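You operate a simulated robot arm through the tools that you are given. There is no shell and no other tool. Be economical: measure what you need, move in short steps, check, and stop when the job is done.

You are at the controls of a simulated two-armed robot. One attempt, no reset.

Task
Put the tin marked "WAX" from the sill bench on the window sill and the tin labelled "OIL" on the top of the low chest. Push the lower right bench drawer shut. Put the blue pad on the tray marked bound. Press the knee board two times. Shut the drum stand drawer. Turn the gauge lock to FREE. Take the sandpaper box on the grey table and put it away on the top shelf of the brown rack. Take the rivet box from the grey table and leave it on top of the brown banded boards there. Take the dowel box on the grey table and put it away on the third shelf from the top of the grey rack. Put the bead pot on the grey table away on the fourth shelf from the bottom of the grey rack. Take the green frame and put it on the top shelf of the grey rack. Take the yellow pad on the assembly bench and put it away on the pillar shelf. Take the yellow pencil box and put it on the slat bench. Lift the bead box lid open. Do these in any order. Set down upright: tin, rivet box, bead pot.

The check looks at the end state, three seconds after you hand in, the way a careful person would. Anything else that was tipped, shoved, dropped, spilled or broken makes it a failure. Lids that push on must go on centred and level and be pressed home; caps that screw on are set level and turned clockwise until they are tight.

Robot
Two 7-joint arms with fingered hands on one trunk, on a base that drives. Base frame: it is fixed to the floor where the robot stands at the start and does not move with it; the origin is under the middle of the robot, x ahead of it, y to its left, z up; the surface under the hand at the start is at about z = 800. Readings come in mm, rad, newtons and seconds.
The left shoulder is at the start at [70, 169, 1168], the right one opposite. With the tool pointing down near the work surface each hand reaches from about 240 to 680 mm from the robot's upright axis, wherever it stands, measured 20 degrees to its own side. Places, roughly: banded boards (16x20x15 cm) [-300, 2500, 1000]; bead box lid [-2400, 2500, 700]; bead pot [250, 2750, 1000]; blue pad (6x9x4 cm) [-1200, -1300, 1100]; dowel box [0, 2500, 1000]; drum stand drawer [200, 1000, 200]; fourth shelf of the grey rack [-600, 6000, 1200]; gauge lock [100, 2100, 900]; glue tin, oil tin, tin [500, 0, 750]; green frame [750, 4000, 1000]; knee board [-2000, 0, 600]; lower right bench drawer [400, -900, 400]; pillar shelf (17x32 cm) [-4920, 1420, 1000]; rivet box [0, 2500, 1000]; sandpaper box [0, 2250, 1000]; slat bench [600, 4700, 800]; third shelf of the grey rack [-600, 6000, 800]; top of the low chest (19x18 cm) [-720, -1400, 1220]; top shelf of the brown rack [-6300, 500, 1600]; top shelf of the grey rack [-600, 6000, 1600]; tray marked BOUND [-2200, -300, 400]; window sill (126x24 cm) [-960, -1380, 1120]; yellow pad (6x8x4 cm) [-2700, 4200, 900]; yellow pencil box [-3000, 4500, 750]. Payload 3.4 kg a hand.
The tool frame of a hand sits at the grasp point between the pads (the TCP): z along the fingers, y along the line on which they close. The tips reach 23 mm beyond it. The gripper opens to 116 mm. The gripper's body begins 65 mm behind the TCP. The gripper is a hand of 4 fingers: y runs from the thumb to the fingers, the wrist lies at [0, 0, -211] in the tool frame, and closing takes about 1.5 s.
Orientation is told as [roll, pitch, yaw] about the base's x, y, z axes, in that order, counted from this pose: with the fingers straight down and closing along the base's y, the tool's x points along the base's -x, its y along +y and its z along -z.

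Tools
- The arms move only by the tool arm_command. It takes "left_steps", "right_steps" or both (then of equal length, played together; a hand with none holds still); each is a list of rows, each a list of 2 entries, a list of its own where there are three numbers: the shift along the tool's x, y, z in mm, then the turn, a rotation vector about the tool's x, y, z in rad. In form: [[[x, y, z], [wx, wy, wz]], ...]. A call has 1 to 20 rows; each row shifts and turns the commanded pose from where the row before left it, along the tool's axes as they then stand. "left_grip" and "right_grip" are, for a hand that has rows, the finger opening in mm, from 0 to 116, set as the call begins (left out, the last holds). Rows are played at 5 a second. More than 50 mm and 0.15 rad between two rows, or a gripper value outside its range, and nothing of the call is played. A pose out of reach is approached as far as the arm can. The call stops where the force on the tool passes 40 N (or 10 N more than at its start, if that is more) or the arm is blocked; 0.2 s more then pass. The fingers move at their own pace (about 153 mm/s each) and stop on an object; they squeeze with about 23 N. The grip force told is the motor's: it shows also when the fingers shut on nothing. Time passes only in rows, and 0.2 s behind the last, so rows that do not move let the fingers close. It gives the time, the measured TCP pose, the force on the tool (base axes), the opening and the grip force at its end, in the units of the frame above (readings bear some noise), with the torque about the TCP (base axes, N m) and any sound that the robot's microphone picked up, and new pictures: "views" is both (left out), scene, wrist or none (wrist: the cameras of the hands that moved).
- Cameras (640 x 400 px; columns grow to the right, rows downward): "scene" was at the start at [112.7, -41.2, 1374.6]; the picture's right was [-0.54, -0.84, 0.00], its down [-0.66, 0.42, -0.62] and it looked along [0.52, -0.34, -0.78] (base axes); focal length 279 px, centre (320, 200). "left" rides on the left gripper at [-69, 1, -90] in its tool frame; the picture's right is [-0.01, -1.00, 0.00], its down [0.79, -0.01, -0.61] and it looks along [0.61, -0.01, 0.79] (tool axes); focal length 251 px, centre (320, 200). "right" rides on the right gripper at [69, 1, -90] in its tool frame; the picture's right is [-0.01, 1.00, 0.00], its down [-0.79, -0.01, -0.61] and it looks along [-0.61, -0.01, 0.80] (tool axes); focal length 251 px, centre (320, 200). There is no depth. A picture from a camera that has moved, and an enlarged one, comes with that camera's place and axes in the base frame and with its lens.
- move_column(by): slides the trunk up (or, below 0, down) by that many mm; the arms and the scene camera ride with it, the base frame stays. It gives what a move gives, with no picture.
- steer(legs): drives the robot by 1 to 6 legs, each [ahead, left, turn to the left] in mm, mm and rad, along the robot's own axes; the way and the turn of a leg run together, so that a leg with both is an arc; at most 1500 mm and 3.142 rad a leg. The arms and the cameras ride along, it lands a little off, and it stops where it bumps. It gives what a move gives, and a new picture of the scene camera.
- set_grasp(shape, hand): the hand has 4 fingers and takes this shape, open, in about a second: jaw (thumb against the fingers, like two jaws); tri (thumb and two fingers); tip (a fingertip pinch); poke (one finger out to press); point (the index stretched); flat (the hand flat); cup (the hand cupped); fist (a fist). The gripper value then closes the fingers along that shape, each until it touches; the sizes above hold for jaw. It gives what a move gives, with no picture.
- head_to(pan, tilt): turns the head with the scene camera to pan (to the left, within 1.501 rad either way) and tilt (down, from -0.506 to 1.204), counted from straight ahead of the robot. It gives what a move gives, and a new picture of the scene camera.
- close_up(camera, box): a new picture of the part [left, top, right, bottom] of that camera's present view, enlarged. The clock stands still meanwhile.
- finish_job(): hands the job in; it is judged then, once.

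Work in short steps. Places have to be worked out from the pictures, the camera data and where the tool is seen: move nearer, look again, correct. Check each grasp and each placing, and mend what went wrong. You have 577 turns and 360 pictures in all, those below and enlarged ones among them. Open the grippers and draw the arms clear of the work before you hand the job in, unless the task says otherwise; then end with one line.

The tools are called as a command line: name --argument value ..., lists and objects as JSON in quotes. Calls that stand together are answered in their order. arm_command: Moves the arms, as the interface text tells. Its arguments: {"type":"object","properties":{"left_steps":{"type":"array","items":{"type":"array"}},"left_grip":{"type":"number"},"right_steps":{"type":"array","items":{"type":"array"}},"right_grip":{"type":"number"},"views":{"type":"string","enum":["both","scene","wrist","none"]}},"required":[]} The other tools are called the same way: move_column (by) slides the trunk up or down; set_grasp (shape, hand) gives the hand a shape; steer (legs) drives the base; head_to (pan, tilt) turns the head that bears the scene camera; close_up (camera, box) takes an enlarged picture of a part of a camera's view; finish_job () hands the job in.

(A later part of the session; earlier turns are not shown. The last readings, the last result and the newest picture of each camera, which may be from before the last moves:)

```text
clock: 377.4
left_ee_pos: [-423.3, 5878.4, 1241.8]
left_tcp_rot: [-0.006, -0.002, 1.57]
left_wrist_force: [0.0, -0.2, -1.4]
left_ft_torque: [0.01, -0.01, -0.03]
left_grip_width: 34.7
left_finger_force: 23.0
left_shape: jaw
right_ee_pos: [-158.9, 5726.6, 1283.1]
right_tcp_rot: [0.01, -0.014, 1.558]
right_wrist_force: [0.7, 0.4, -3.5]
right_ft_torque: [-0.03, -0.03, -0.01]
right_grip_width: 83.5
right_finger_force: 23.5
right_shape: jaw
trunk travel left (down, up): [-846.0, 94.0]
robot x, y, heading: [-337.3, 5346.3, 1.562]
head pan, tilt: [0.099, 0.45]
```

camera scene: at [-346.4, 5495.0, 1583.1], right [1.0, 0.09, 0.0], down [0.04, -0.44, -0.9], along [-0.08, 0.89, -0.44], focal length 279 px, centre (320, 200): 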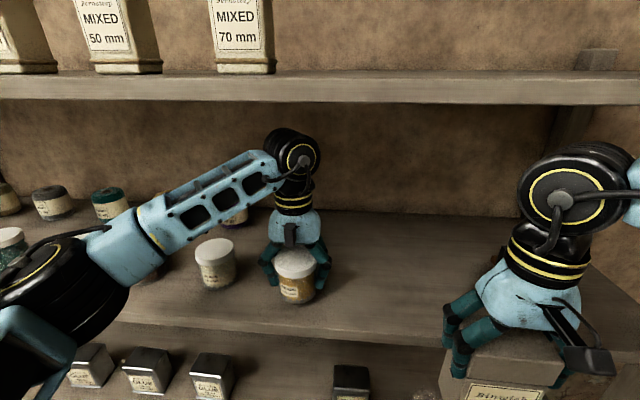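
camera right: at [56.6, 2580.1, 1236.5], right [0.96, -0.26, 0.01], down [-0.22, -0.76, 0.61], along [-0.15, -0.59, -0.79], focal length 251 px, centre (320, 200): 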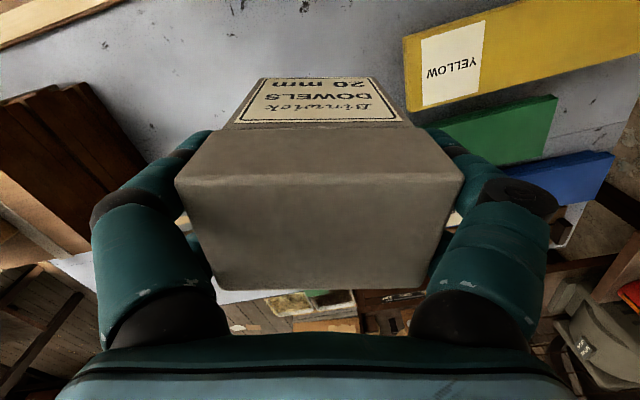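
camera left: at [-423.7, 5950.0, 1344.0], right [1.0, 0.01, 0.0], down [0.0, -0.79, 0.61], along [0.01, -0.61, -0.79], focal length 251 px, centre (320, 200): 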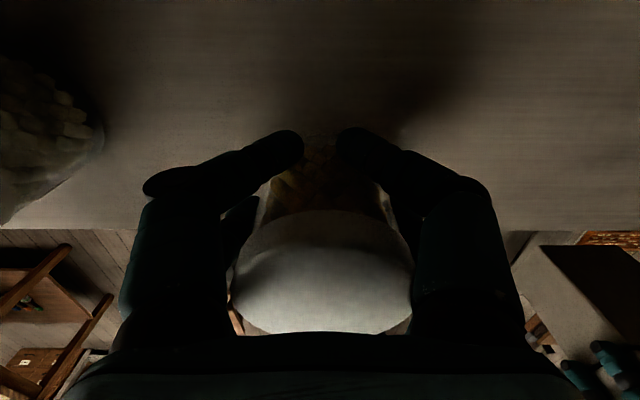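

No contact yet. I'll continue.

arm_command --left_steps '[[[0, 0, 1.5], [0, 0, 0]], [[0, 0, 1.5], [0, 0, 0]]]' --views "none"

arm_command --left_steps '[[[0, 0, 1.5], [0, 0, 0]], [[0, 0, 1.5], [0, 0, 0]]]' --views "none"

arm_command --left_steps '[[[0, 0, 1.5], [0, 0, 0]], [[0, 0, 1.5], [0, 0, 0]]]' --views "scene"

```text
clock: 378.0
left_ee_pos: [-424.1, 5877.6, 1240.2]
left_tcp_rot: [-0.006, -0.001, 1.572]
left_wrist_force: [-0.6, 0.7, -1.2]
left_ft_torque: [0.02, 0.0, 0.0]
left_grip_width: 34.9
left_finger_force: 23.4
left_shape: jaw
right_ee_pos: [-158.0, 5726.8, 1281.7]
right_tcp_rot: [0.008, -0.012, 1.558]
right_wrist_force: [-0.8, 0.2, -3.4]
right_ft_torque: [-0.02, -0.01, 0.01]
right_grip_width: 83.7
right_finger_force: 23.1
right_shape: jaw
trunk travel left (down, up): [-846.0, 94.0]
robot x, y, heading: [-338.2, 5350.2, 1.562]
head pan, tilt: [0.099, 0.45]
```

```text
clock: 378.6
left_ee_pos: [-423.8, 5879.0, 1235.9]
left_tcp_rot: [-0.004, -0.002, 1.57]
left_wrist_force: [0.1, 0.4, -0.2]
left_ft_torque: [0.04, -0.02, 0.04]
left_grip_width: 34.4
left_finger_force: 22.9
left_shape: jaw
right_ee_pos: [-157.8, 5725.6, 1282.9]
right_tcp_rot: [0.008, -0.013, 1.559]
right_wrist_force: [0.2, 0.4, -4.3]
right_ft_torque: [-0.06, 0.05, -0.01]
right_grip_width: 83.5
right_finger_force: 22.8
right_shape: jaw
trunk travel left (down, up): [-846.0, 94.0]
robot x, y, heading: [-339.5, 5346.9, 1.565]
head pan, tilt: [0.099, 0.45]
```

```text
clock: 379.2
left_ee_pos: [-423.5, 5878.4, 1232.7]
left_tcp_rot: [-0.003, -0.002, 1.572]
left_wrist_force: [-0.6, 4.2, 10.1]
left_ft_torque: [-0.39, 0.06, -0.06]
left_grip_width: 34.7
left_finger_force: 23.0
left_shape: jaw
right_ee_pos: [-157.6, 5724.6, 1282.6]
right_tcp_rot: [0.009, -0.016, 1.558]
right_wrist_force: [0.5, 0.6, -2.6]
right_ft_torque: [-0.01, -0.01, -0.04]
right_grip_width: 83.4
right_finger_force: 22.4
right_shape: jaw
trunk travel left (down, up): [-846.0, 94.0]
robot x, y, heading: [-335.0, 5347.7, 1.566]
head pan, tilt: [0.099, 0.45]
camera scene: at [-347.7, 5491.0, 1583.8], right [1.0, 0.09, 0.0], down [0.04, -0.43, -0.9], along [-0.08, 0.9, -0.44], focal length 279 px, centre (320, 200)
```

scene: 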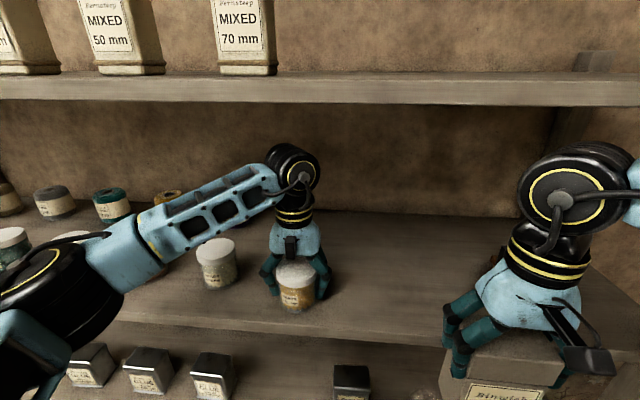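

Contact at 10 N. I'll open wide and draw straight back; the open fingers clear the pot on both sides.

arm_command --left_steps '[[[0, 0, -1], [0, 0, 0]], [[0, 0, 0], [0, 0, 0]], [[0, 0, 0], [0, 0, 0]], [[0, 0, 0], [0, 0, 0]], [[0, 0, 0], [0, 0, 0]]]' --left_grip 116 --views "wrist"

```text
clock: 380.4
left_ee_pos: [-424.2, 5877.2, 1233.7]
left_tcp_rot: [-0.005, -0.001, 1.573]
left_wrist_force: [0.7, -0.5, -0.1]
left_ft_torque: [0.04, 0.01, 0.01]
left_grip_width: 115.9
left_finger_force: 0.1
left_shape: jaw
right_ee_pos: [-157.3, 5725.4, 1281.5]
right_tcp_rot: [0.009, -0.016, 1.558]
right_wrist_force: [-0.5, 0.4, -3.8]
right_ft_torque: [-0.01, -0.01, 0.03]
right_grip_width: 83.6
right_finger_force: 23.6
right_shape: jaw
trunk travel left (down, up): [-846.0, 94.0]
robot x, y, heading: [-336.3, 5349.3, 1.565]
head pan, tilt: [0.099, 0.45]
camera left: at [-425.1, 5945.9, 1322.8], right [1.0, 0.01, 0.01], down [0.0, -0.8, 0.61], along [0.01, -0.61, -0.8], focal length 251 px, centre (320, 200)
```

left: 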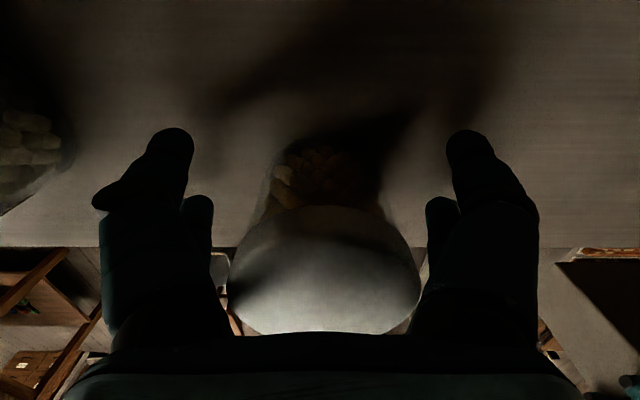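

The pot is standing free. I'll rise 20 mm and draw straight back out.

arm_command --left_steps '[[[0, 0, -20], [0, 0, 0]], [[40, 0, 0], [0, 0, 0]], [[40, 0, 0], [0, 0, 0]], [[40, 0, 0], [0, 0, 0]], [[40, 0, 0], [0, 0, 0]], [[40, 0, 0], [0, 0, 0]]]' --views "scene"

```text
clock: 381.8
left_ee_pos: [-426.8, 5673.0, 1255.3]
left_tcp_rot: [-0.005, -0.005, 1.571]
left_wrist_force: [0.2, -0.6, 0.5]
left_ft_torque: [0.0, 0.01, 0.0]
left_grip_width: 116.1
left_finger_force: 0.1
left_shape: jaw
right_ee_pos: [-158.7, 5723.7, 1283.7]
right_tcp_rot: [0.009, -0.017, 1.559]
right_wrist_force: [0.3, 0.4, -2.7]
right_ft_torque: [0.01, 0.0, 0.02]
right_grip_width: 83.7
right_finger_force: 22.8
right_shape: jaw
trunk travel left (down, up): [-846.0, 94.0]
robot x, y, heading: [-335.5, 5348.8, 1.565]
head pan, tilt: [0.099, 0.45]
camera scene: at [-347.8, 5489.6, 1583.7], right [1.0, 0.09, 0.0], down [0.04, -0.43, -0.9], along [-0.08, 0.9, -0.43], focal length 279 px, centre (320, 200)
```

scene: 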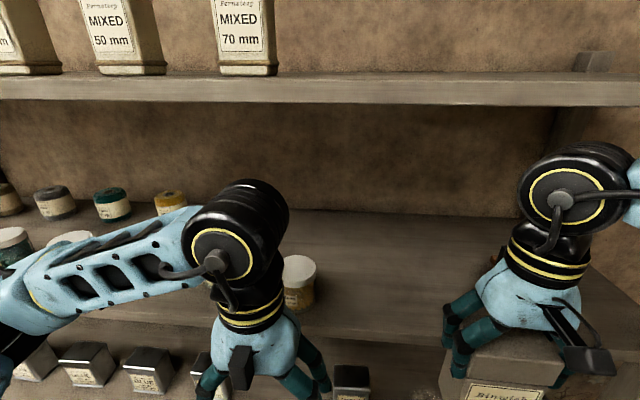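

The pot stands upright on the fourth shelf. Now the dowel box: I'll back off, then tilt the right hand forward so the box goes in lying on its back, since the shelf gap is too low for an upright hand.

steer --legs '[[-380, 0, 0]]'

arm_command --right_steps '[[[-35, 0, 0], [0, 0, 0]], [[-35, 0, 0], [0, 0, 0]], [[-35, 0, 0], [0, 0, 0]], [[-10, 0, 0], [0, -0.135, 0]], [[-10, 0, 0], [0, -0.135, 0]], [[0, 0, 0], [0, -0.135, 0]], [[0, 0, 0], [0, -0.135, 0]], [[0, 0, 0], [0, -0.135, 0]], [[0, 0, 0], [0, -0.135, 0]], [[0, 0, 0], [0, -0.135, 0]], [[0, 0, 0], [0, -0.135, 0]], [[0, 0, 0], [0, -0.135, 0]], [[0, 0, 0], [0, -0.135, 0]]]' --views "scene"

```text
clock: 384.1
left_ee_pos: [-427.5, 5300.8, 1252.9]
left_tcp_rot: [-0.005, 0.001, 1.57]
left_wrist_force: [-0.1, -0.1, -0.4]
left_ft_torque: [-0.04, -0.02, 0.04]
left_grip_width: 115.8
left_finger_force: 0.0
left_shape: jaw
right_ee_pos: [-159.5, 5349.2, 1282.3]
right_tcp_rot: [0.009, -0.014, 1.557]
right_wrist_force: [0.4, -0.2, -3.0]
right_ft_torque: [-0.01, -0.02, -0.01]
right_grip_width: 83.4
right_finger_force: 23.2
right_shape: jaw
trunk travel left (down, up): [-846.0, 94.0]
robot x, y, heading: [-341.4, 4971.0, 1.57]
head pan, tilt: [0.099, 0.45]
camera scene: at [-349.6, 5116.8, 1583.2], right [1.0, 0.09, 0.0], down [0.04, -0.44, -0.9], along [-0.08, 0.9, -0.44], focal length 279 px, centre (320, 200)
```

scene: 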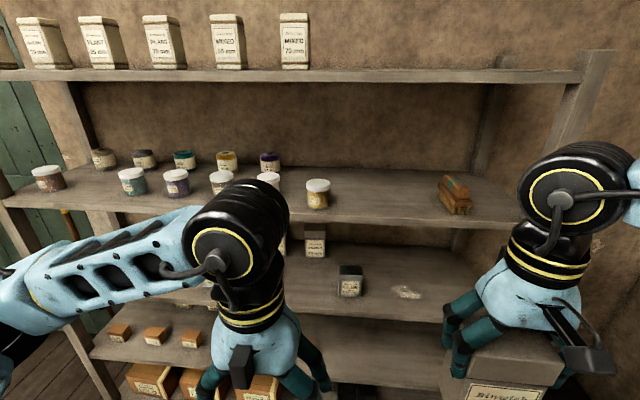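

```text
clock: 386.9
left_ee_pos: [-426.6, 5296.9, 1254.7]
left_tcp_rot: [-0.003, -0.002, 1.57]
left_wrist_force: [0.1, -0.8, -0.4]
left_ft_torque: [-0.06, -0.02, -0.03]
left_grip_width: 115.7
left_finger_force: 0.1
left_shape: jaw
right_ee_pos: [-137.7, 5475.2, 1308.8]
right_tcp_rot: [0.003, -1.191, 1.589]
right_wrist_force: [0.1, -0.3, -3.5]
right_ft_torque: [-0.12, -0.02, 0.04]
right_grip_width: 83.2
right_finger_force: 23.0
right_shape: jaw
right hand out of reach, approached as far as the arm can: row 9, 10, 12, 13
trunk travel left (down, up): [-846.0, 94.0]
robot x, y, heading: [-343.0, 4970.9, 1.565]
head pan, tilt: [0.099, 0.45]
camera scene: at [-348.1, 5112.2, 1583.8], right [1.0, 0.09, 0.0], down [0.04, -0.43, -0.9], along [-0.08, 0.9, -0.43], focal length 279 px, centre (320, 200)
```

scene: 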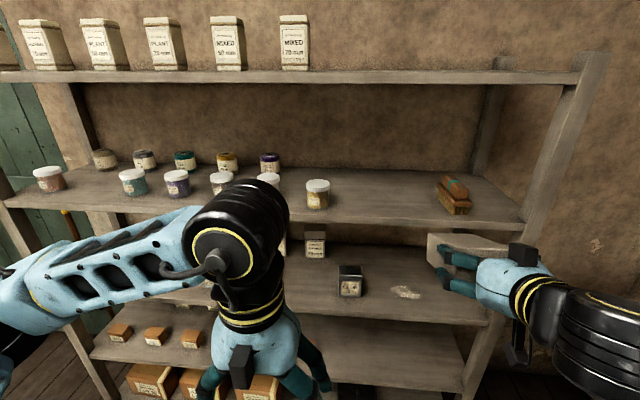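

The box now points forward. I'll lower the trunk 400 mm to bring it to the z 800 shelf and check the height.

move_column --by -400

steer --legs '[[180, 0, 0]]'

head_to --pan -0.25 --tilt 0.45

```text
clock: 390.8
left_ee_pos: [-428.1, 5298.5, 854.0]
left_tcp_rot: [-0.005, -0.002, 1.567]
left_wrist_force: [-0.2, -0.1, 0.3]
left_ft_torque: [-0.02, -0.01, 0.0]
left_grip_width: 115.6
left_finger_force: 0.1
left_shape: jaw
right_ee_pos: [-138.8, 5476.6, 908.1]
right_tcp_rot: [-0.001, -1.187, 1.595]
right_wrist_force: [0.4, 1.3, -3.9]
right_ft_torque: [-0.15, 0.01, -0.04]
right_grip_width: 83.2
right_finger_force: 23.0
right_shape: jaw
trunk travel left (down, up): [-446.0, 494.0]
robot x, y, heading: [-337.3, 4971.7, 1.561]
head pan, tilt: [0.099, 0.45]
```

```text
clock: 392.3
left_ee_pos: [-427.0, 5480.1, 852.7]
left_tcp_rot: [-0.006, -0.002, 1.571]
left_wrist_force: [-0.2, 0.2, 0.5]
left_ft_torque: [-0.03, 0.01, -0.01]
left_grip_width: 116.0
left_finger_force: 0.0
left_shape: jaw
right_ee_pos: [-138.2, 5656.1, 906.9]
right_tcp_rot: [0.0, -1.186, 1.595]
right_wrist_force: [0.0, -0.3, -3.1]
right_ft_torque: [-0.14, -0.01, -0.01]
right_grip_width: 83.1
right_finger_force: 22.8
right_shape: jaw
trunk travel left (down, up): [-446.0, 494.0]
robot x, y, heading: [-341.0, 5153.0, 1.564]
head pan, tilt: [0.099, 0.45]
camera scene: at [-348.6, 5295.5, 1183.4], right [1.0, 0.09, 0.0], down [0.04, -0.43, -0.9], along [-0.08, 0.9, -0.44], focal length 279 px, centre (320, 200)
```

scene: 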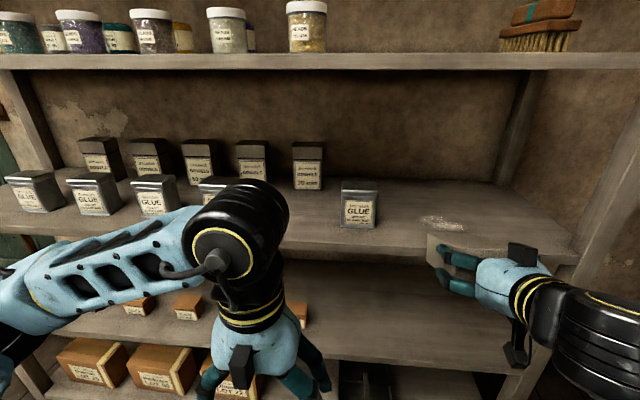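

```text
clock: 393.1
left_ee_pos: [-427.2, 5478.8, 853.4]
left_tcp_rot: [-0.005, -0.001, 1.572]
left_wrist_force: [-0.3, 0.5, 0.1]
left_ft_torque: [0.01, 0.01, 0.0]
left_grip_width: 116.0
left_finger_force: 0.0
left_shape: jaw
right_ee_pos: [-137.8, 5656.2, 907.0]
right_tcp_rot: [-0.001, -1.188, 1.594]
right_wrist_force: [-0.8, 0.5, -2.5]
right_ft_torque: [-0.07, -0.01, -0.01]
right_grip_width: 83.0
right_finger_force: 23.0
right_shape: jaw
trunk travel left (down, up): [-446.0, 494.0]
robot x, y, heading: [-340.9, 5150.5, 1.567]
head pan, tilt: [-0.25, 0.45]
camera scene: at [-316.8, 5291.9, 1183.5], right [0.97, -0.25, 0.0], down [-0.11, -0.42, -0.9], along [0.23, 0.87, -0.44], focal length 279 px, centre (320, 200)
```

scene: 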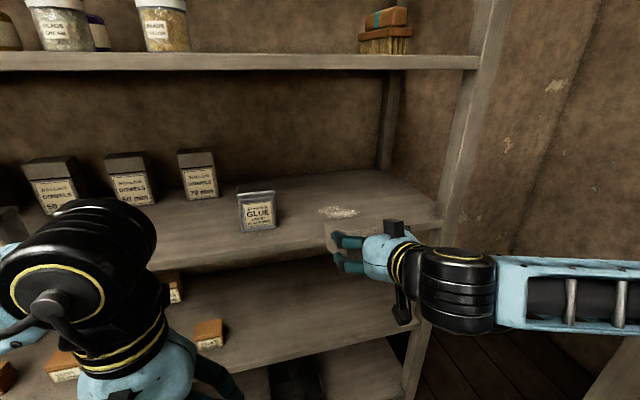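

Shelf 3 has the other dowel boxes, so it's the right one. I'll drive in 200 mm and check clearance.

steer --legs '[[200, 0, 0]]'

arm_command --right_steps '[[[-12, 0, 30], [0, 0, 0]], [[-8, 0, 18], [0, 0, 0]]]' --views "both"

```text
clock: 394.7
left_ee_pos: [-424.6, 5682.0, 854.2]
left_tcp_rot: [-0.005, -0.003, 1.568]
left_wrist_force: [0.5, 0.2, -0.2]
left_ft_torque: [-0.01, 0.03, 0.03]
left_grip_width: 116.1
left_finger_force: 0.1
left_shape: jaw
right_ee_pos: [-136.0, 5860.1, 907.7]
right_tcp_rot: [-0.002, -1.188, 1.592]
right_wrist_force: [0.4, 0.1, -3.5]
right_ft_torque: [-0.14, 0.01, 0.04]
right_grip_width: 83.1
right_finger_force: 23.1
right_shape: jaw
trunk travel left (down, up): [-446.0, 494.0]
robot x, y, heading: [-337.2, 5353.3, 1.563]
head pan, tilt: [-0.25, 0.45]
camera scene: at [-315.1, 5495.0, 1183.4], right [0.97, -0.25, 0.0], down [-0.11, -0.42, -0.9], along [0.23, 0.87, -0.44], focal length 279 px, centre (320, 200)
```

scene: 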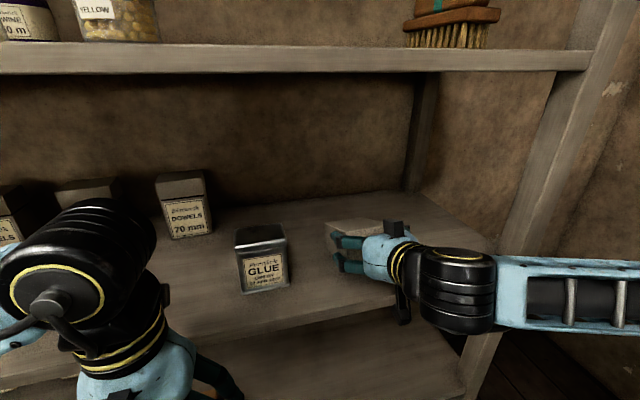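

```text
clock: 395.3
left_ee_pos: [-424.5, 5681.8, 853.5]
left_tcp_rot: [-0.004, -0.002, 1.568]
left_wrist_force: [-0.1, 0.0, 0.6]
left_ft_torque: [0.01, 0.02, 0.03]
left_grip_width: 115.8
left_finger_force: 0.1
left_shape: jaw
right_ee_pos: [-137.2, 5909.2, 908.0]
right_tcp_rot: [0.001, -1.187, 1.591]
right_wrist_force: [-0.2, 0.8, -3.6]
right_ft_torque: [-0.15, -0.01, 0.01]
right_grip_width: 82.8
right_finger_force: 23.0
right_shape: jaw
trunk travel left (down, up): [-446.0, 494.0]
robot x, y, heading: [-337.4, 5351.7, 1.563]
head pan, tilt: [-0.25, 0.45]
camera scene: at [-315.2, 5494.2, 1183.5], right [0.97, -0.25, 0.0], down [-0.11, -0.42, -0.9], along [0.23, 0.87, -0.44], focal length 279 px, centre (320, 200)
camera right: at [-135.4, 5802.2, 877.5], right [-1.0, -0.02, 0.01], down [0.01, -0.26, 0.96], along [-0.02, 0.96, 0.26], focal length 251 px, centre (320, 200)
```

scene: 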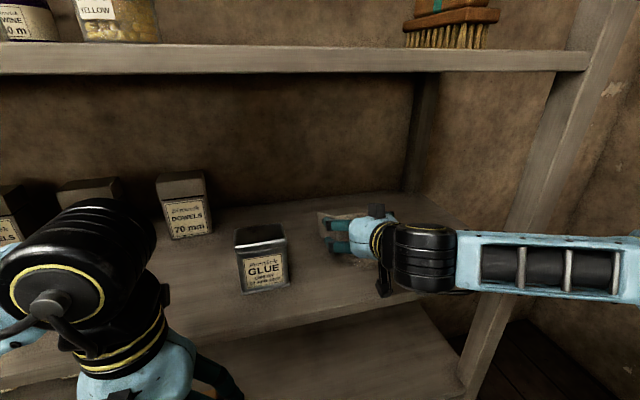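
right: 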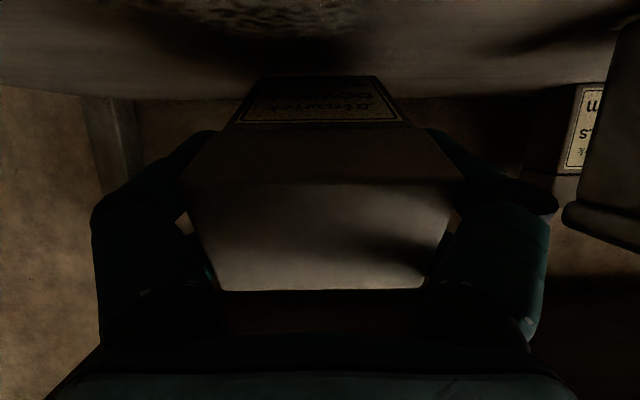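

The box is inside over the shelf. I'll lower with the trunk in small steps until contact.

move_column --by -22

move_column --by -7

move_column --by -6

```text
clock: 396.0
left_ee_pos: [-424.8, 5678.1, 834.0]
left_tcp_rot: [-0.004, -0.006, 1.569]
left_wrist_force: [-0.4, 0.0, -0.9]
left_ft_torque: [0.0, -0.02, 0.0]
left_grip_width: 116.2
left_finger_force: 0.1
left_shape: jaw
right_ee_pos: [-136.7, 5907.0, 890.2]
right_tcp_rot: [-0.001, -1.196, 1.594]
right_wrist_force: [0.7, -6.3, 15.1]
right_ft_torque: [1.3, 0.24, 0.0]
right_grip_width: 82.2
right_finger_force: 23.4
right_shape: jaw
trunk travel left (down, up): [-424.0, 516.0]
robot x, y, heading: [-336.9, 5351.1, 1.565]
head pan, tilt: [-0.25, 0.45]
```

```text
clock: 396.6
left_ee_pos: [-425.7, 5678.8, 826.6]
left_tcp_rot: [-0.006, -0.006, 1.568]
left_wrist_force: [0.3, 0.1, 0.6]
left_ft_torque: [0.02, 0.02, 0.06]
left_grip_width: 116.0
left_finger_force: 0.1
left_shape: jaw
right_ee_pos: [-138.6, 5907.2, 880.8]
right_tcp_rot: [-0.003, -1.193, 1.595]
right_wrist_force: [0.7, -6.0, 13.2]
right_ft_torque: [1.37, 0.23, -0.01]
right_grip_width: 82.4
right_finger_force: 22.8
right_shape: jaw
trunk travel left (down, up): [-417.0, 523.0]
robot x, y, heading: [-333.0, 5352.9, 1.563]
head pan, tilt: [-0.25, 0.45]
```

```text
clock: 397.1
left_ee_pos: [-425.4, 5677.6, 820.1]
left_tcp_rot: [-0.007, -0.006, 1.569]
left_wrist_force: [0.4, -0.3, -0.1]
left_ft_torque: [0.03, 0.0, 0.0]
left_grip_width: 115.8
left_finger_force: 0.1
left_shape: jaw
right_ee_pos: [-137.3, 5907.4, 875.7]
right_tcp_rot: [-0.003, -1.193, 1.595]
right_wrist_force: [0.1, -7.2, 15.9]
right_ft_torque: [1.58, 0.21, 0.03]
right_grip_width: 82.5
right_finger_force: 22.9
right_shape: jaw
trunk travel left (down, up): [-411.0, 529.0]
robot x, y, heading: [-338.5, 5355.3, 1.567]
head pan, tilt: [-0.25, 0.45]
```

Contact: the box is pivoting down in the grip toward flat. I'll lower a little more while watching the force.

move_column --by -8

move_column --by -6

close_up --camera "scene" --box '[230, 170, 450, 320]'

```text
clock: 397.7
left_ee_pos: [-424.9, 5678.0, 811.4]
left_tcp_rot: [-0.008, -0.007, 1.568]
left_wrist_force: [0.1, 0.4, 0.3]
left_ft_torque: [0.02, -0.03, 0.0]
left_grip_width: 116.0
left_finger_force: 0.0
left_shape: jaw
right_ee_pos: [-137.9, 5906.6, 868.2]
right_tcp_rot: [-0.003, -1.196, 1.596]
right_wrist_force: [-0.1, -6.3, 20.9]
right_ft_torque: [2.24, 0.21, -0.02]
right_grip_width: 81.8
right_finger_force: 23.7
right_shape: jaw
trunk travel left (down, up): [-403.0, 537.0]
robot x, y, heading: [-337.1, 5353.5, 1.566]
head pan, tilt: [-0.25, 0.45]
```

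```text
clock: 398.2
left_ee_pos: [-426.1, 5676.7, 807.6]
left_tcp_rot: [-0.007, -0.008, 1.569]
left_wrist_force: [-0.9, -0.4, -0.6]
left_ft_torque: [-0.01, 0.02, 0.06]
left_grip_width: 115.9
left_finger_force: 0.1
left_shape: jaw
right_ee_pos: [-138.5, 5905.1, 863.0]
right_tcp_rot: [-0.006, -1.198, 1.597]
right_wrist_force: [0.1, -8.8, 24.4]
right_ft_torque: [2.67, 0.18, 0.01]
right_grip_width: 82.1
right_finger_force: 22.9
right_shape: jaw
trunk travel left (down, up): [-397.0, 543.0]
robot x, y, heading: [-337.7, 5354.3, 1.562]
head pan, tilt: [-0.25, 0.45]
```

```text
2.67 times, centred on (340, 245) of scene
camera zoom: at [-316.4, 5487.5, 1135.5], right [0.97, -0.25, 0.0], down [-0.11, -0.42, -0.9], along [0.23, 0.87, -0.43], focal length 743 px, centre (267, 80)
```

zoom: 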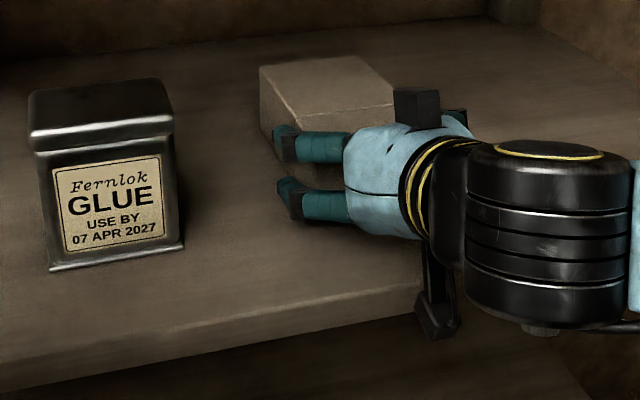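

The box lies nearly level on the shelf. I'll open and withdraw straight back by driving.

arm_command --right_steps '[[[0, 0, 0], [0, 0, 0]], [[0, 0, 0], [0, 0, 0]], [[0, 0, 0], [0, 0, 0]], [[0, 0, 0], [0, 0, 0]]]' --right_grip 114 --views "none"

move_column --by 15

steer --legs '[[-300, 0, 0]]'

close_up --camera "scene" --box '[160, 130, 460, 330]'

```text
clock: 399.2
left_ee_pos: [-425.5, 5679.1, 806.5]
left_tcp_rot: [-0.005, -0.007, 1.568]
left_wrist_force: [1.0, 1.1, 0.0]
left_ft_torque: [0.01, 0.02, 0.0]
left_grip_width: 116.0
left_finger_force: 0.2
left_shape: jaw
right_ee_pos: [-136.4, 5906.9, 861.2]
right_tcp_rot: [0.003, -1.19, 1.589]
right_wrist_force: [8.6, -4.1, 19.2]
right_ft_torque: [0.18, 0.95, 0.05]
right_grip_width: 113.1
right_finger_force: 0.1
right_shape: jaw
trunk travel left (down, up): [-397.0, 543.0]
robot x, y, heading: [-334.4, 5353.2, 1.562]
head pan, tilt: [-0.25, 0.45]
```

```text
clock: 399.9
left_ee_pos: [-425.3, 5681.4, 820.3]
left_tcp_rot: [-0.004, -0.001, 1.57]
left_wrist_force: [-0.4, -0.5, 0.1]
left_ft_torque: [0.02, -0.01, -0.03]
left_grip_width: 116.1
left_finger_force: 0.1
left_shape: jaw
right_ee_pos: [-137.4, 5908.9, 872.6]
right_tcp_rot: [-0.004, -1.185, 1.593]
right_wrist_force: [0.2, 0.2, -1.6]
right_ft_torque: [0.01, 0.03, -0.02]
right_grip_width: 113.8
right_finger_force: 0.0
right_shape: jaw
trunk travel left (down, up): [-412.0, 528.0]
robot x, y, heading: [-338.1, 5352.2, 1.561]
head pan, tilt: [-0.25, 0.45]
```

```text
clock: 401.9
left_ee_pos: [-427.8, 5380.5, 820.3]
left_tcp_rot: [-0.006, -0.004, 1.576]
left_wrist_force: [-0.4, 0.5, 1.6]
left_ft_torque: [0.0, -0.02, -0.02]
left_grip_width: 115.8
left_finger_force: 0.1
left_shape: jaw
right_ee_pos: [-142.4, 5610.4, 873.9]
right_tcp_rot: [-0.002, -1.187, 1.601]
right_wrist_force: [0.0, 0.5, -0.2]
right_ft_torque: [0.0, 0.01, 0.01]
right_grip_width: 114.1
right_finger_force: 0.0
right_shape: jaw
trunk travel left (down, up): [-412.0, 528.0]
robot x, y, heading: [-342.5, 5053.8, 1.573]
head pan, tilt: [-0.25, 0.45]
camera scene: at [-317.5, 5193.7, 1149.7], right [0.97, -0.25, 0.0], down [-0.11, -0.42, -0.9], along [0.22, 0.87, -0.43], focal length 279 px, centre (320, 200)
```

scene: 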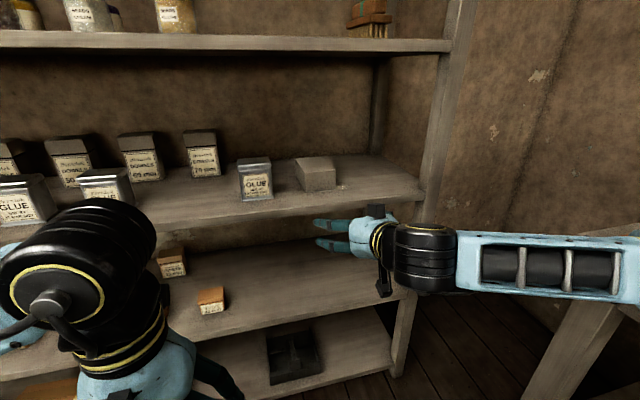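

```text
2.00 times, centred on (310, 230) of scene
camera zoom: at [-317.5, 5193.7, 1149.7], right [0.97, -0.25, 0.0], down [-0.11, -0.42, -0.9], along [0.22, 0.87, -0.43], focal length 557 px, centre (340, 140)
```

zoom: 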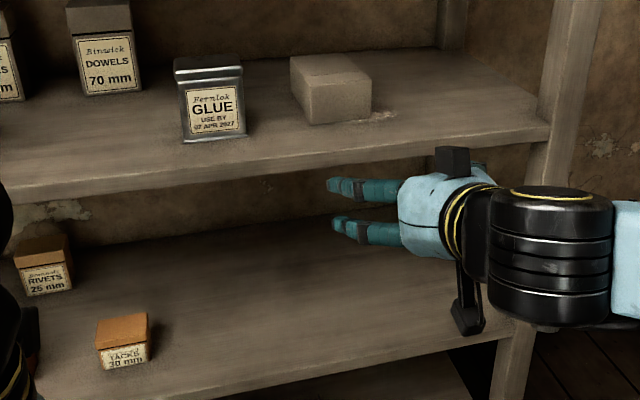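

The dowel box rests on the third shelf. I'll bring the right hand upright, raise the trunk, back off and look for the green frame.

arm_command --right_steps '[[[0, 0, 0], [0, 0.132, 0]], [[0, 0, 0], [0, 0.132, 0]], [[0, 0, 0], [0, 0.132, 0]], [[0, 0, 0], [0, 0.132, 0]], [[0, 0, 0], [0, 0.132, 0]], [[0, 0, 0], [0, 0.132, 0]], [[0, 0, 0], [0, 0.132, 0]], [[0, 0, 0], [0, 0.132, 0]], [[0, 0, 0], [0, 0.132, 0]], [[40, 0, 0], [0, 0, 0]], [[40, 0, 0], [0, 0, 0]], [[40, 0, 0], [0, 0, 0]]]' --views "none"

move_column --by 330

steer --legs '[[-750, 0, 0]]'

head_to --pan -1.2 --tilt 0.45

```text
clock: 404.5
left_ee_pos: [-429.0, 5379.3, 821.4]
left_tcp_rot: [-0.005, -0.003, 1.576]
left_wrist_force: [-0.4, -0.3, 0.1]
left_ft_torque: [0.03, 0.01, 0.0]
left_grip_width: 116.0
left_finger_force: 0.0
left_shape: jaw
right_ee_pos: [-131.9, 5476.8, 870.0]
right_tcp_rot: [0.0, -0.001, 1.598]
right_wrist_force: [0.0, -0.1, 0.4]
right_ft_torque: [0.05, 0.01, -0.02]
right_grip_width: 113.5
right_finger_force: 0.0
right_shape: jaw
right hand out of reach, approached as far as the arm can: row 9
trunk travel left (down, up): [-412.0, 528.0]
robot x, y, heading: [-341.0, 5056.1, 1.568]
head pan, tilt: [-0.25, 0.45]
```

```text
clock: 407.8
left_ee_pos: [-428.7, 5381.5, 1150.2]
left_tcp_rot: [-0.006, 0.0, 1.576]
left_wrist_force: [-0.5, 0.1, -0.4]
left_ft_torque: [-0.02, 0.02, 0.02]
left_grip_width: 115.7
left_finger_force: 0.1
left_shape: jaw
right_ee_pos: [-131.2, 5478.8, 1197.8]
right_tcp_rot: [0.001, 0.0, 1.597]
right_wrist_force: [-0.5, 0.3, -1.8]
right_ft_torque: [0.0, 0.02, -0.02]
right_grip_width: 114.2
right_finger_force: 0.0
right_shape: jaw
trunk travel left (down, up): [-742.0, 198.0]
robot x, y, heading: [-341.1, 5054.5, 1.573]
head pan, tilt: [-0.25, 0.45]
```

```text
clock: 411.8
left_ee_pos: [-429.0, 4633.4, 1149.0]
left_tcp_rot: [-0.006, -0.002, 1.587]
left_wrist_force: [0.4, 0.2, 0.4]
left_ft_torque: [-0.01, 0.02, 0.0]
left_grip_width: 116.0
left_finger_force: 0.1
left_shape: jaw
right_ee_pos: [-131.9, 4733.9, 1198.3]
right_tcp_rot: [-0.001, -0.001, 1.609]
right_wrist_force: [-0.4, -0.4, 0.1]
right_ft_torque: [0.03, 0.01, 0.03]
right_grip_width: 114.0
right_finger_force: 0.1
right_shape: jaw
trunk travel left (down, up): [-742.0, 198.0]
robot x, y, heading: [-334.3, 4306.2, 1.581]
head pan, tilt: [-0.25, 0.45]
camera scene: at [-315.4, 4447.9, 1479.5], right [0.97, -0.24, 0.0], down [-0.1, -0.42, -0.9], along [0.21, 0.87, -0.44], focal length 279 px, centre (320, 200)
```

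scene: 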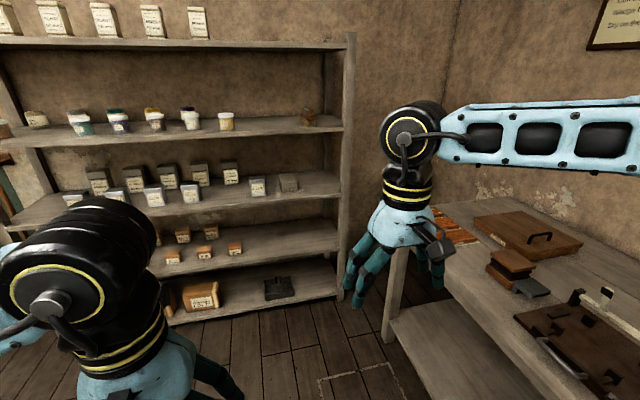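

```text
clock: 413.0
left_ee_pos: [-429.6, 4632.6, 1149.8]
left_tcp_rot: [-0.005, -0.002, 1.587]
left_wrist_force: [-0.5, 0.6, 0.5]
left_ft_torque: [-0.01, 0.01, -0.02]
left_grip_width: 116.0
left_finger_force: 0.1
left_shape: jaw
right_ee_pos: [-131.8, 4733.3, 1199.7]
right_tcp_rot: [-0.001, 0.001, 1.608]
right_wrist_force: [0.6, -0.1, -1.0]
right_ft_torque: [0.04, -0.02, -0.01]
right_grip_width: 113.8
right_finger_force: 0.0
right_shape: jaw
trunk travel left (down, up): [-742.0, 198.0]
robot x, y, heading: [-334.6, 4309.2, 1.58]
head pan, tilt: [-1.201, 0.45]
camera scene: at [-251.9, 4392.0, 1479.6], right [0.37, -0.93, 0.0], down [-0.4, -0.16, -0.9], along [0.84, 0.33, -0.44], focal length 279 px, centre (320, 200)
```

scene: 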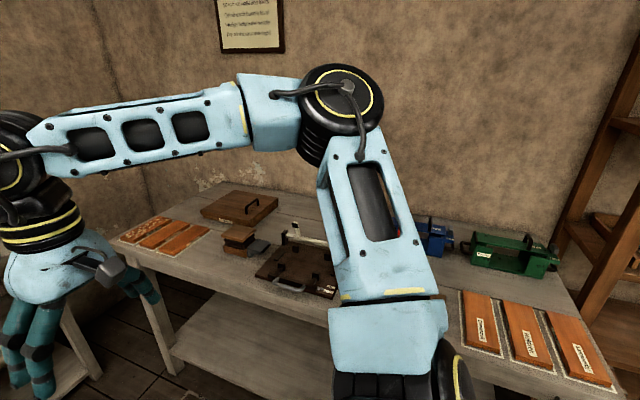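

The bench on the right carries labelled slats, and the green frame is at about (754,4064). I'll turn to face it and come closer.

steer --legs '[[0, 0, -1.58], [200, 150, 0]]'

head_to --pan -0.55 --tilt 0.6

```text
clock: 418.8
left_ee_pos: [194.4, 4526.4, 1150.4]
left_tcp_rot: [-0.005, -0.004, -0.028]
left_wrist_force: [0.8, 0.9, -0.2]
left_ft_torque: [0.0, -0.02, -0.03]
left_grip_width: 115.9
left_finger_force: 0.1
left_shape: jaw
right_ee_pos: [281.7, 4226.0, 1199.3]
right_tcp_rot: [0.0, -0.002, -0.005]
right_wrist_force: [-0.1, -0.1, -0.6]
right_ft_torque: [0.02, 0.01, -0.02]
right_grip_width: 113.8
right_finger_force: 0.0
right_shape: jaw
trunk travel left (down, up): [-742.0, 198.0]
robot x, y, heading: [-138.1, 4449.1, -0.037]
head pan, tilt: [-1.201, 0.45]
camera scene: at [-56.0, 4359.1, 1479.6], right [-0.94, -0.33, 0.0], down [-0.14, 0.41, -0.9], along [0.3, -0.85, -0.44], focal length 279 px, centre (320, 200)
```

scene: 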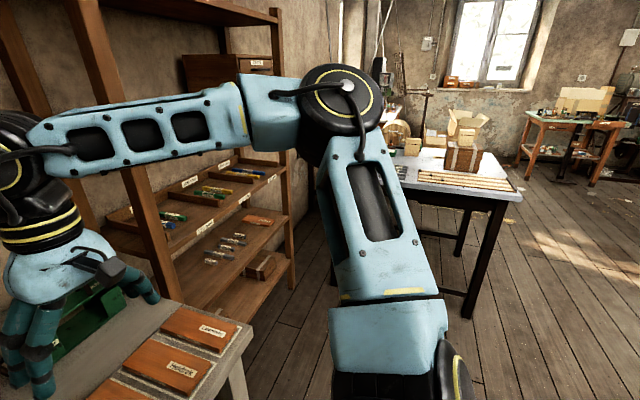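

```text
clock: 419.8
left_ee_pos: [194.1, 4526.5, 1151.3]
left_tcp_rot: [-0.004, -0.003, -0.029]
left_wrist_force: [0.8, -0.5, -0.1]
left_ft_torque: [0.0, -0.02, 0.0]
left_grip_width: 116.0
left_finger_force: 0.1
left_shape: jaw
right_ee_pos: [280.7, 4226.2, 1198.4]
right_tcp_rot: [0.001, 0.0, -0.006]
right_wrist_force: [1.2, 0.3, 0.4]
right_ft_torque: [0.01, -0.01, -0.01]
right_grip_width: 114.0
right_finger_force: 0.2
right_shape: jaw
trunk travel left (down, up): [-742.0, 198.0]
robot x, y, heading: [-134.1, 4449.9, -0.034]
head pan, tilt: [-0.55, 0.6]
camera scene: at [-11.7, 4397.8, 1466.1], right [-0.55, -0.83, 0.0], down [-0.47, 0.31, -0.83], along [0.69, -0.46, -0.56], focal length 279 px, centre (320, 200)
```

scene: 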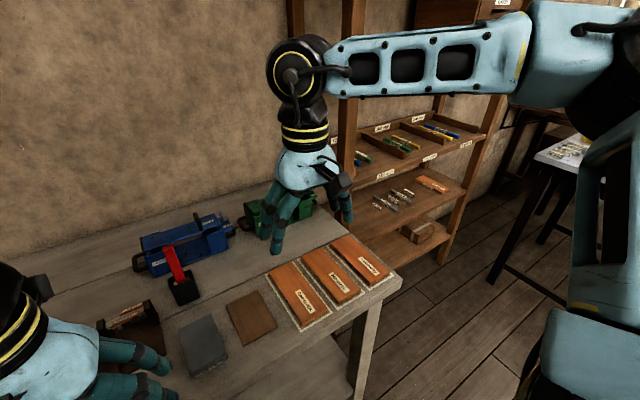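

I'll enlarge the green frame to see its shape.

arm_command --right_steps '[[[40, 0, -20], [0, 0, 0]], [[40, 0, -20], [0, 0, 0]], [[40, 0, -20], [0, 0, 0]]]' --views "none"

close_up --camera "scene" --box '[120, 150, 420, 350]'

```text
clock: 420.6
left_ee_pos: [192.9, 4527.0, 1150.2]
left_tcp_rot: [-0.006, -0.003, -0.029]
left_wrist_force: [-0.7, -0.7, 0.1]
left_ft_torque: [-0.02, -0.02, -0.02]
left_grip_width: 116.3
left_finger_force: 0.0
left_shape: jaw
right_ee_pos: [161.1, 4225.5, 1261.1]
right_tcp_rot: [0.001, -0.002, -0.005]
right_wrist_force: [0.5, -0.8, -0.5]
right_ft_torque: [0.01, 0.0, -0.02]
right_grip_width: 113.8
right_finger_force: 0.0
right_shape: jaw
trunk travel left (down, up): [-742.0, 198.0]
robot x, y, heading: [-134.4, 4449.6, -0.04]
head pan, tilt: [-0.55, 0.6]
```

```text
2.00 times, centred on (270, 250) of scene
camera zoom: at [-13.2, 4398.3, 1466.2], right [-0.55, -0.83, 0.0], down [-0.47, 0.31, -0.83], along [0.69, -0.45, -0.56], focal length 557 px, centre (420, 100)
```

zoom: 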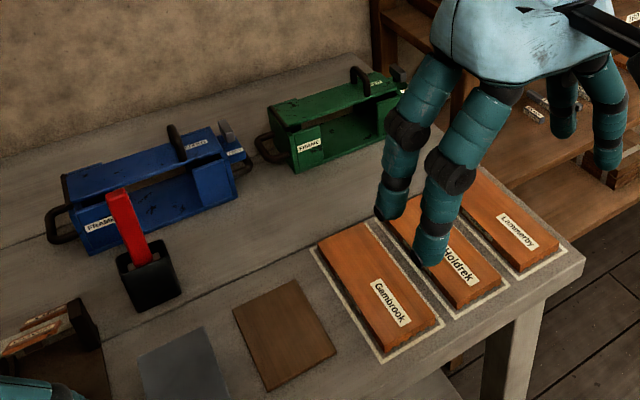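

The frame is a box-like carrier about 200 x 100 x 90 mm with a black loop handle on top, at x 670..770, y 3990..4185. I'll drive in front of it for a closer look.

steer --legs '[[0, -480, 0.037], [60, 0, 0]]'

head_to --pan 0.1 --tilt 0.55

close_up --camera "scene" --box '[220, 130, 420, 260]'

```text
clock: 424.0
left_ee_pos: [238.4, 4059.5, 1150.9]
left_tcp_rot: [-0.008, -0.006, 0.001]
left_wrist_force: [-0.6, -0.9, -0.6]
left_ft_torque: [-0.01, -0.01, 0.0]
left_grip_width: 116.0
left_finger_force: 0.1
left_shape: jaw
right_ee_pos: [214.2, 3757.3, 1263.1]
right_tcp_rot: [0.001, -0.007, 0.023]
right_wrist_force: [0.4, -0.4, 0.2]
right_ft_torque: [0.01, -0.02, 0.03]
right_grip_width: 113.9
right_finger_force: 0.1
right_shape: jaw
trunk travel left (down, up): [-742.0, 198.0]
robot x, y, heading: [-81.5, 3973.2, -0.005]
head pan, tilt: [-0.55, 0.6]
camera scene: at [34.4, 3924.5, 1466.7], right [-0.53, -0.85, 0.0], down [-0.48, 0.3, -0.83], along [0.7, -0.43, -0.56], focal length 279 px, centre (320, 200)
```

scene: 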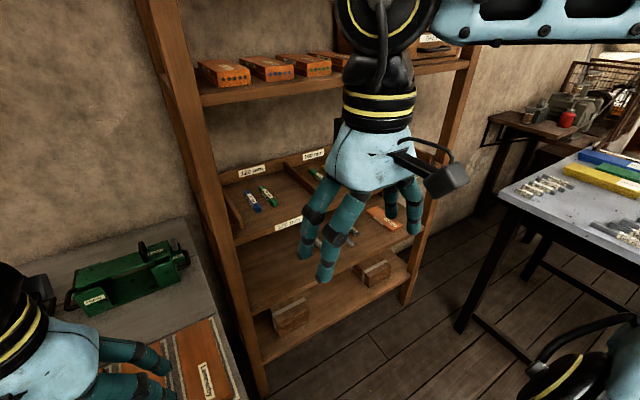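

```text
clock: 425.0
left_ee_pos: [241.4, 4058.5, 1149.8]
left_tcp_rot: [-0.005, -0.002, 0.002]
left_wrist_force: [-0.3, -0.6, -0.3]
left_ft_torque: [0.04, -0.01, 0.03]
left_grip_width: 115.7
left_finger_force: 0.1
left_shape: jaw
right_ee_pos: [218.4, 3756.9, 1261.2]
right_tcp_rot: [0.0, -0.002, 0.024]
right_wrist_force: [-0.1, -0.4, -0.8]
right_ft_torque: [0.03, -0.03, -0.03]
right_grip_width: 114.4
right_finger_force: 0.1
right_shape: jaw
trunk travel left (down, up): [-742.0, 198.0]
robot x, y, heading: [-82.5, 3969.0, -0.001]
head pan, tilt: [0.099, 0.55]
camera scene: at [54.1, 3978.9, 1470.7], right [0.09, -1.0, 0.0], down [-0.52, -0.05, -0.85], along [0.85, 0.08, -0.52], focal length 279 px, centre (320, 200)
```

scene: 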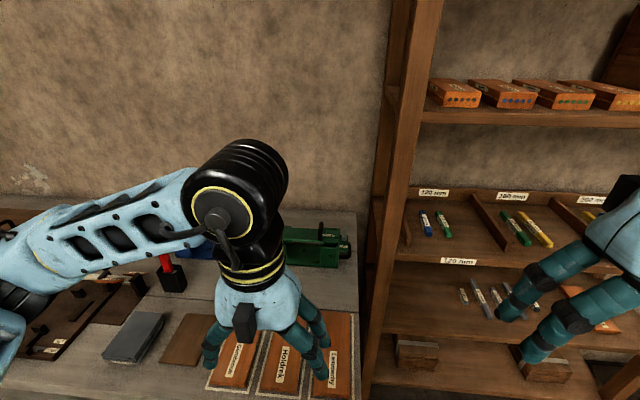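

```text
3.08 times, centred on (320, 195) of scene
camera zoom: at [54.1, 3978.9, 1470.7], right [0.09, -1.0, 0.0], down [-0.52, -0.05, -0.85], along [0.85, 0.08, -0.52], focal length 857 px, centre (320, 215)
```

zoom: 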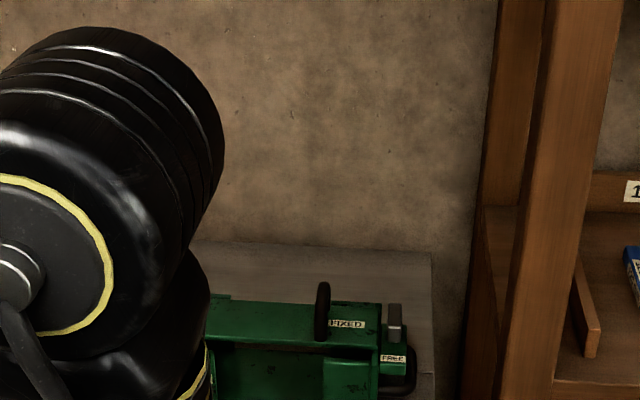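

The handle is a loop standing across the frame, so pinching along y is right. I'll move closer and bring the left hand over it with a forward tilt.

steer --legs '[[120, 0, 0]]'

arm_command --left_steps '[[[-40, -2, 0], [0, 0, 0]], [[-40, -2, 0], [0, 0, 0]], [[-40, -2, 0], [0, 0, 0]], [[-40, -2, 0], [0, -0.1, 0]], [[-40, -2, 0], [0, -0.1, 0]], [[-20, -2, 0], [0, -0.1, 0]], [[0, 0, 0], [0, -0.1, 0]], [[0, 0, 0], [0, -0.1, 0]], [[0, 0, 0], [0, -0.1, 0]]]' --left_grip 70 --views "both"

```text
clock: 426.3
left_ee_pos: [360.4, 4057.6, 1149.9]
left_tcp_rot: [-0.006, -0.007, 0.004]
left_wrist_force: [-0.4, 0.0, -0.2]
left_ft_torque: [0.01, 0.0, 0.0]
left_grip_width: 115.8
left_finger_force: 0.0
left_shape: jaw
right_ee_pos: [338.5, 3756.6, 1262.0]
right_tcp_rot: [0.0, -0.005, 0.027]
right_wrist_force: [-0.4, -0.1, -0.2]
right_ft_torque: [0.01, -0.02, 0.04]
right_grip_width: 114.1
right_finger_force: 0.1
right_shape: jaw
trunk travel left (down, up): [-742.0, 198.0]
robot x, y, heading: [38.9, 3967.8, -0.003]
head pan, tilt: [0.099, 0.55]
camera scene: at [172.9, 3978.8, 1470.8], right [0.1, -1.0, 0.0], down [-0.52, -0.05, -0.85], along [0.85, 0.08, -0.52], focal length 279 px, centre (320, 200)
```

scene: 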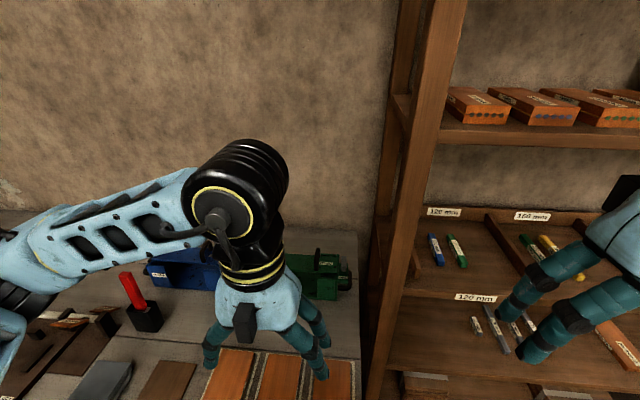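

```text
clock: 428.3
left_ee_pos: [583.1, 4048.4, 1159.9]
left_tcp_rot: [-0.007, -0.607, 0.007]
left_wrist_force: [-0.4, 0.7, 1.0]
left_ft_torque: [-0.01, 0.0, -0.02]
left_grip_width: 70.5
left_finger_force: 0.0
left_shape: jaw
right_ee_pos: [339.2, 3757.4, 1260.4]
right_tcp_rot: [0.0, -0.001, 0.026]
right_wrist_force: [-1.3, -0.6, 0.1]
right_ft_torque: [-0.03, -0.03, -0.01]
right_grip_width: 114.1
right_finger_force: 0.1
right_shape: jaw
trunk travel left (down, up): [-742.0, 198.0]
robot x, y, heading: [33.7, 3969.2, -0.001]
head pan, tilt: [0.099, 0.55]
camera scene: at [175.0, 3979.0, 1470.6], right [0.1, -1.0, 0.0], down [-0.52, -0.05, -0.85], along [0.85, 0.08, -0.52], focal length 279 px, centre (320, 200)
camera left: at [587.8, 4049.0, 1270.6], right [0.01, -1.0, 0.01], down [-1.0, -0.01, 0.05], along [-0.05, -0.01, -1.0], focal length 251 px, centre (320, 200)
```

scene: 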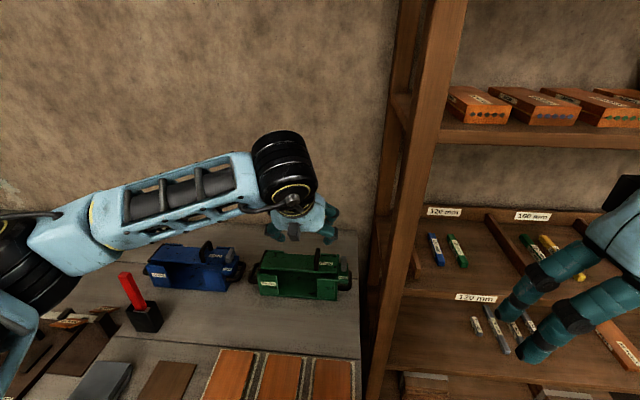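
left: 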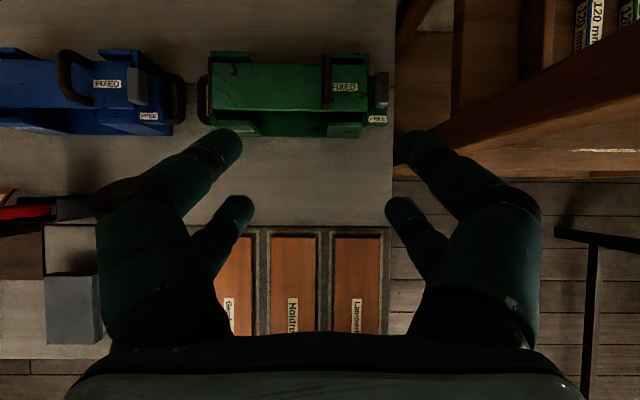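

The top loop labelled FIXED is at (719,4040), rising to about z 985; I'll lift by that one. I'll move over it and part-way down.

arm_command --left_steps '[[[-28, -2, 19.4], [0, 0, 0]], [[-28, -2, 19.4], [0, 0, 0]], [[-28, -2, 19.4], [0, 0, 0]], [[-28, -2, 19.4], [0, 0, 0]], [[22.8, 0, 32.8], [0, 0, 0]], [[22.8, 0, 32.8], [0, 0, 0]], [[22.8, 0, 32.8], [0, 0, 0]]]' --left_grip 60 --views "both"

```text
clock: 429.9
left_ee_pos: [719.8, 4038.7, 1035.6]
left_tcp_rot: [-0.006, -0.603, 0.008]
left_wrist_force: [-0.4, -0.1, 0.2]
left_ft_torque: [0.0, -0.01, -0.02]
left_grip_width: 60.5
left_finger_force: 0.0
left_shape: jaw
right_ee_pos: [341.8, 3757.3, 1261.0]
right_tcp_rot: [0.001, 0.0, 0.027]
right_wrist_force: [1.2, -0.7, -0.3]
right_ft_torque: [0.02, -0.01, 0.02]
right_grip_width: 113.9
right_finger_force: 0.0
right_shape: jaw
trunk travel left (down, up): [-742.0, 198.0]
robot x, y, heading: [33.5, 3969.7, 0.0]
head pan, tilt: [0.099, 0.55]
camera scene: at [176.1, 3978.4, 1470.5], right [0.1, -1.0, 0.0], down [-0.52, -0.05, -0.85], along [0.85, 0.08, -0.52], focal length 279 px, centre (320, 200)
camera left: at [725.5, 4039.9, 1147.9], right [0.01, -1.0, 0.01], down [-1.0, -0.01, 0.05], along [-0.05, -0.01, -1.0], focal length 251 px, centre (320, 200)
```

scene: 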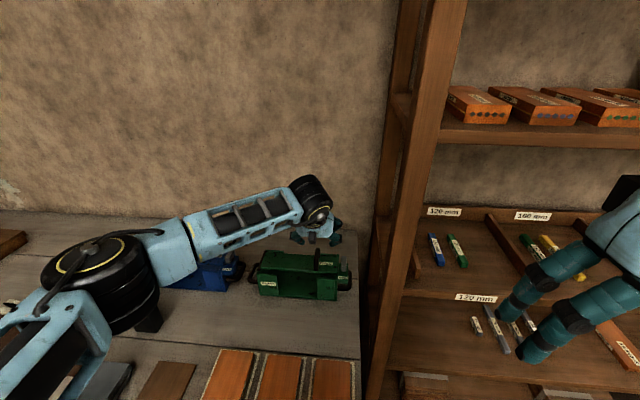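
left: 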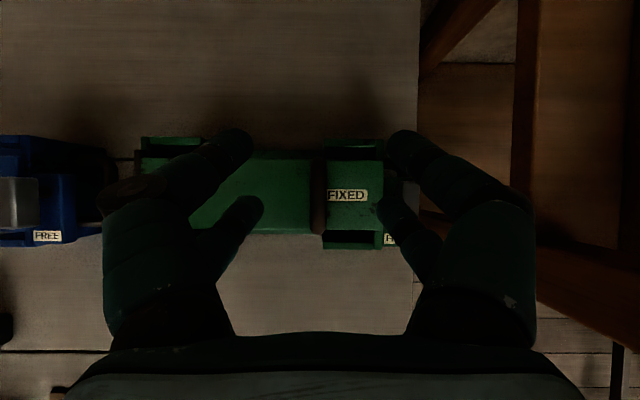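

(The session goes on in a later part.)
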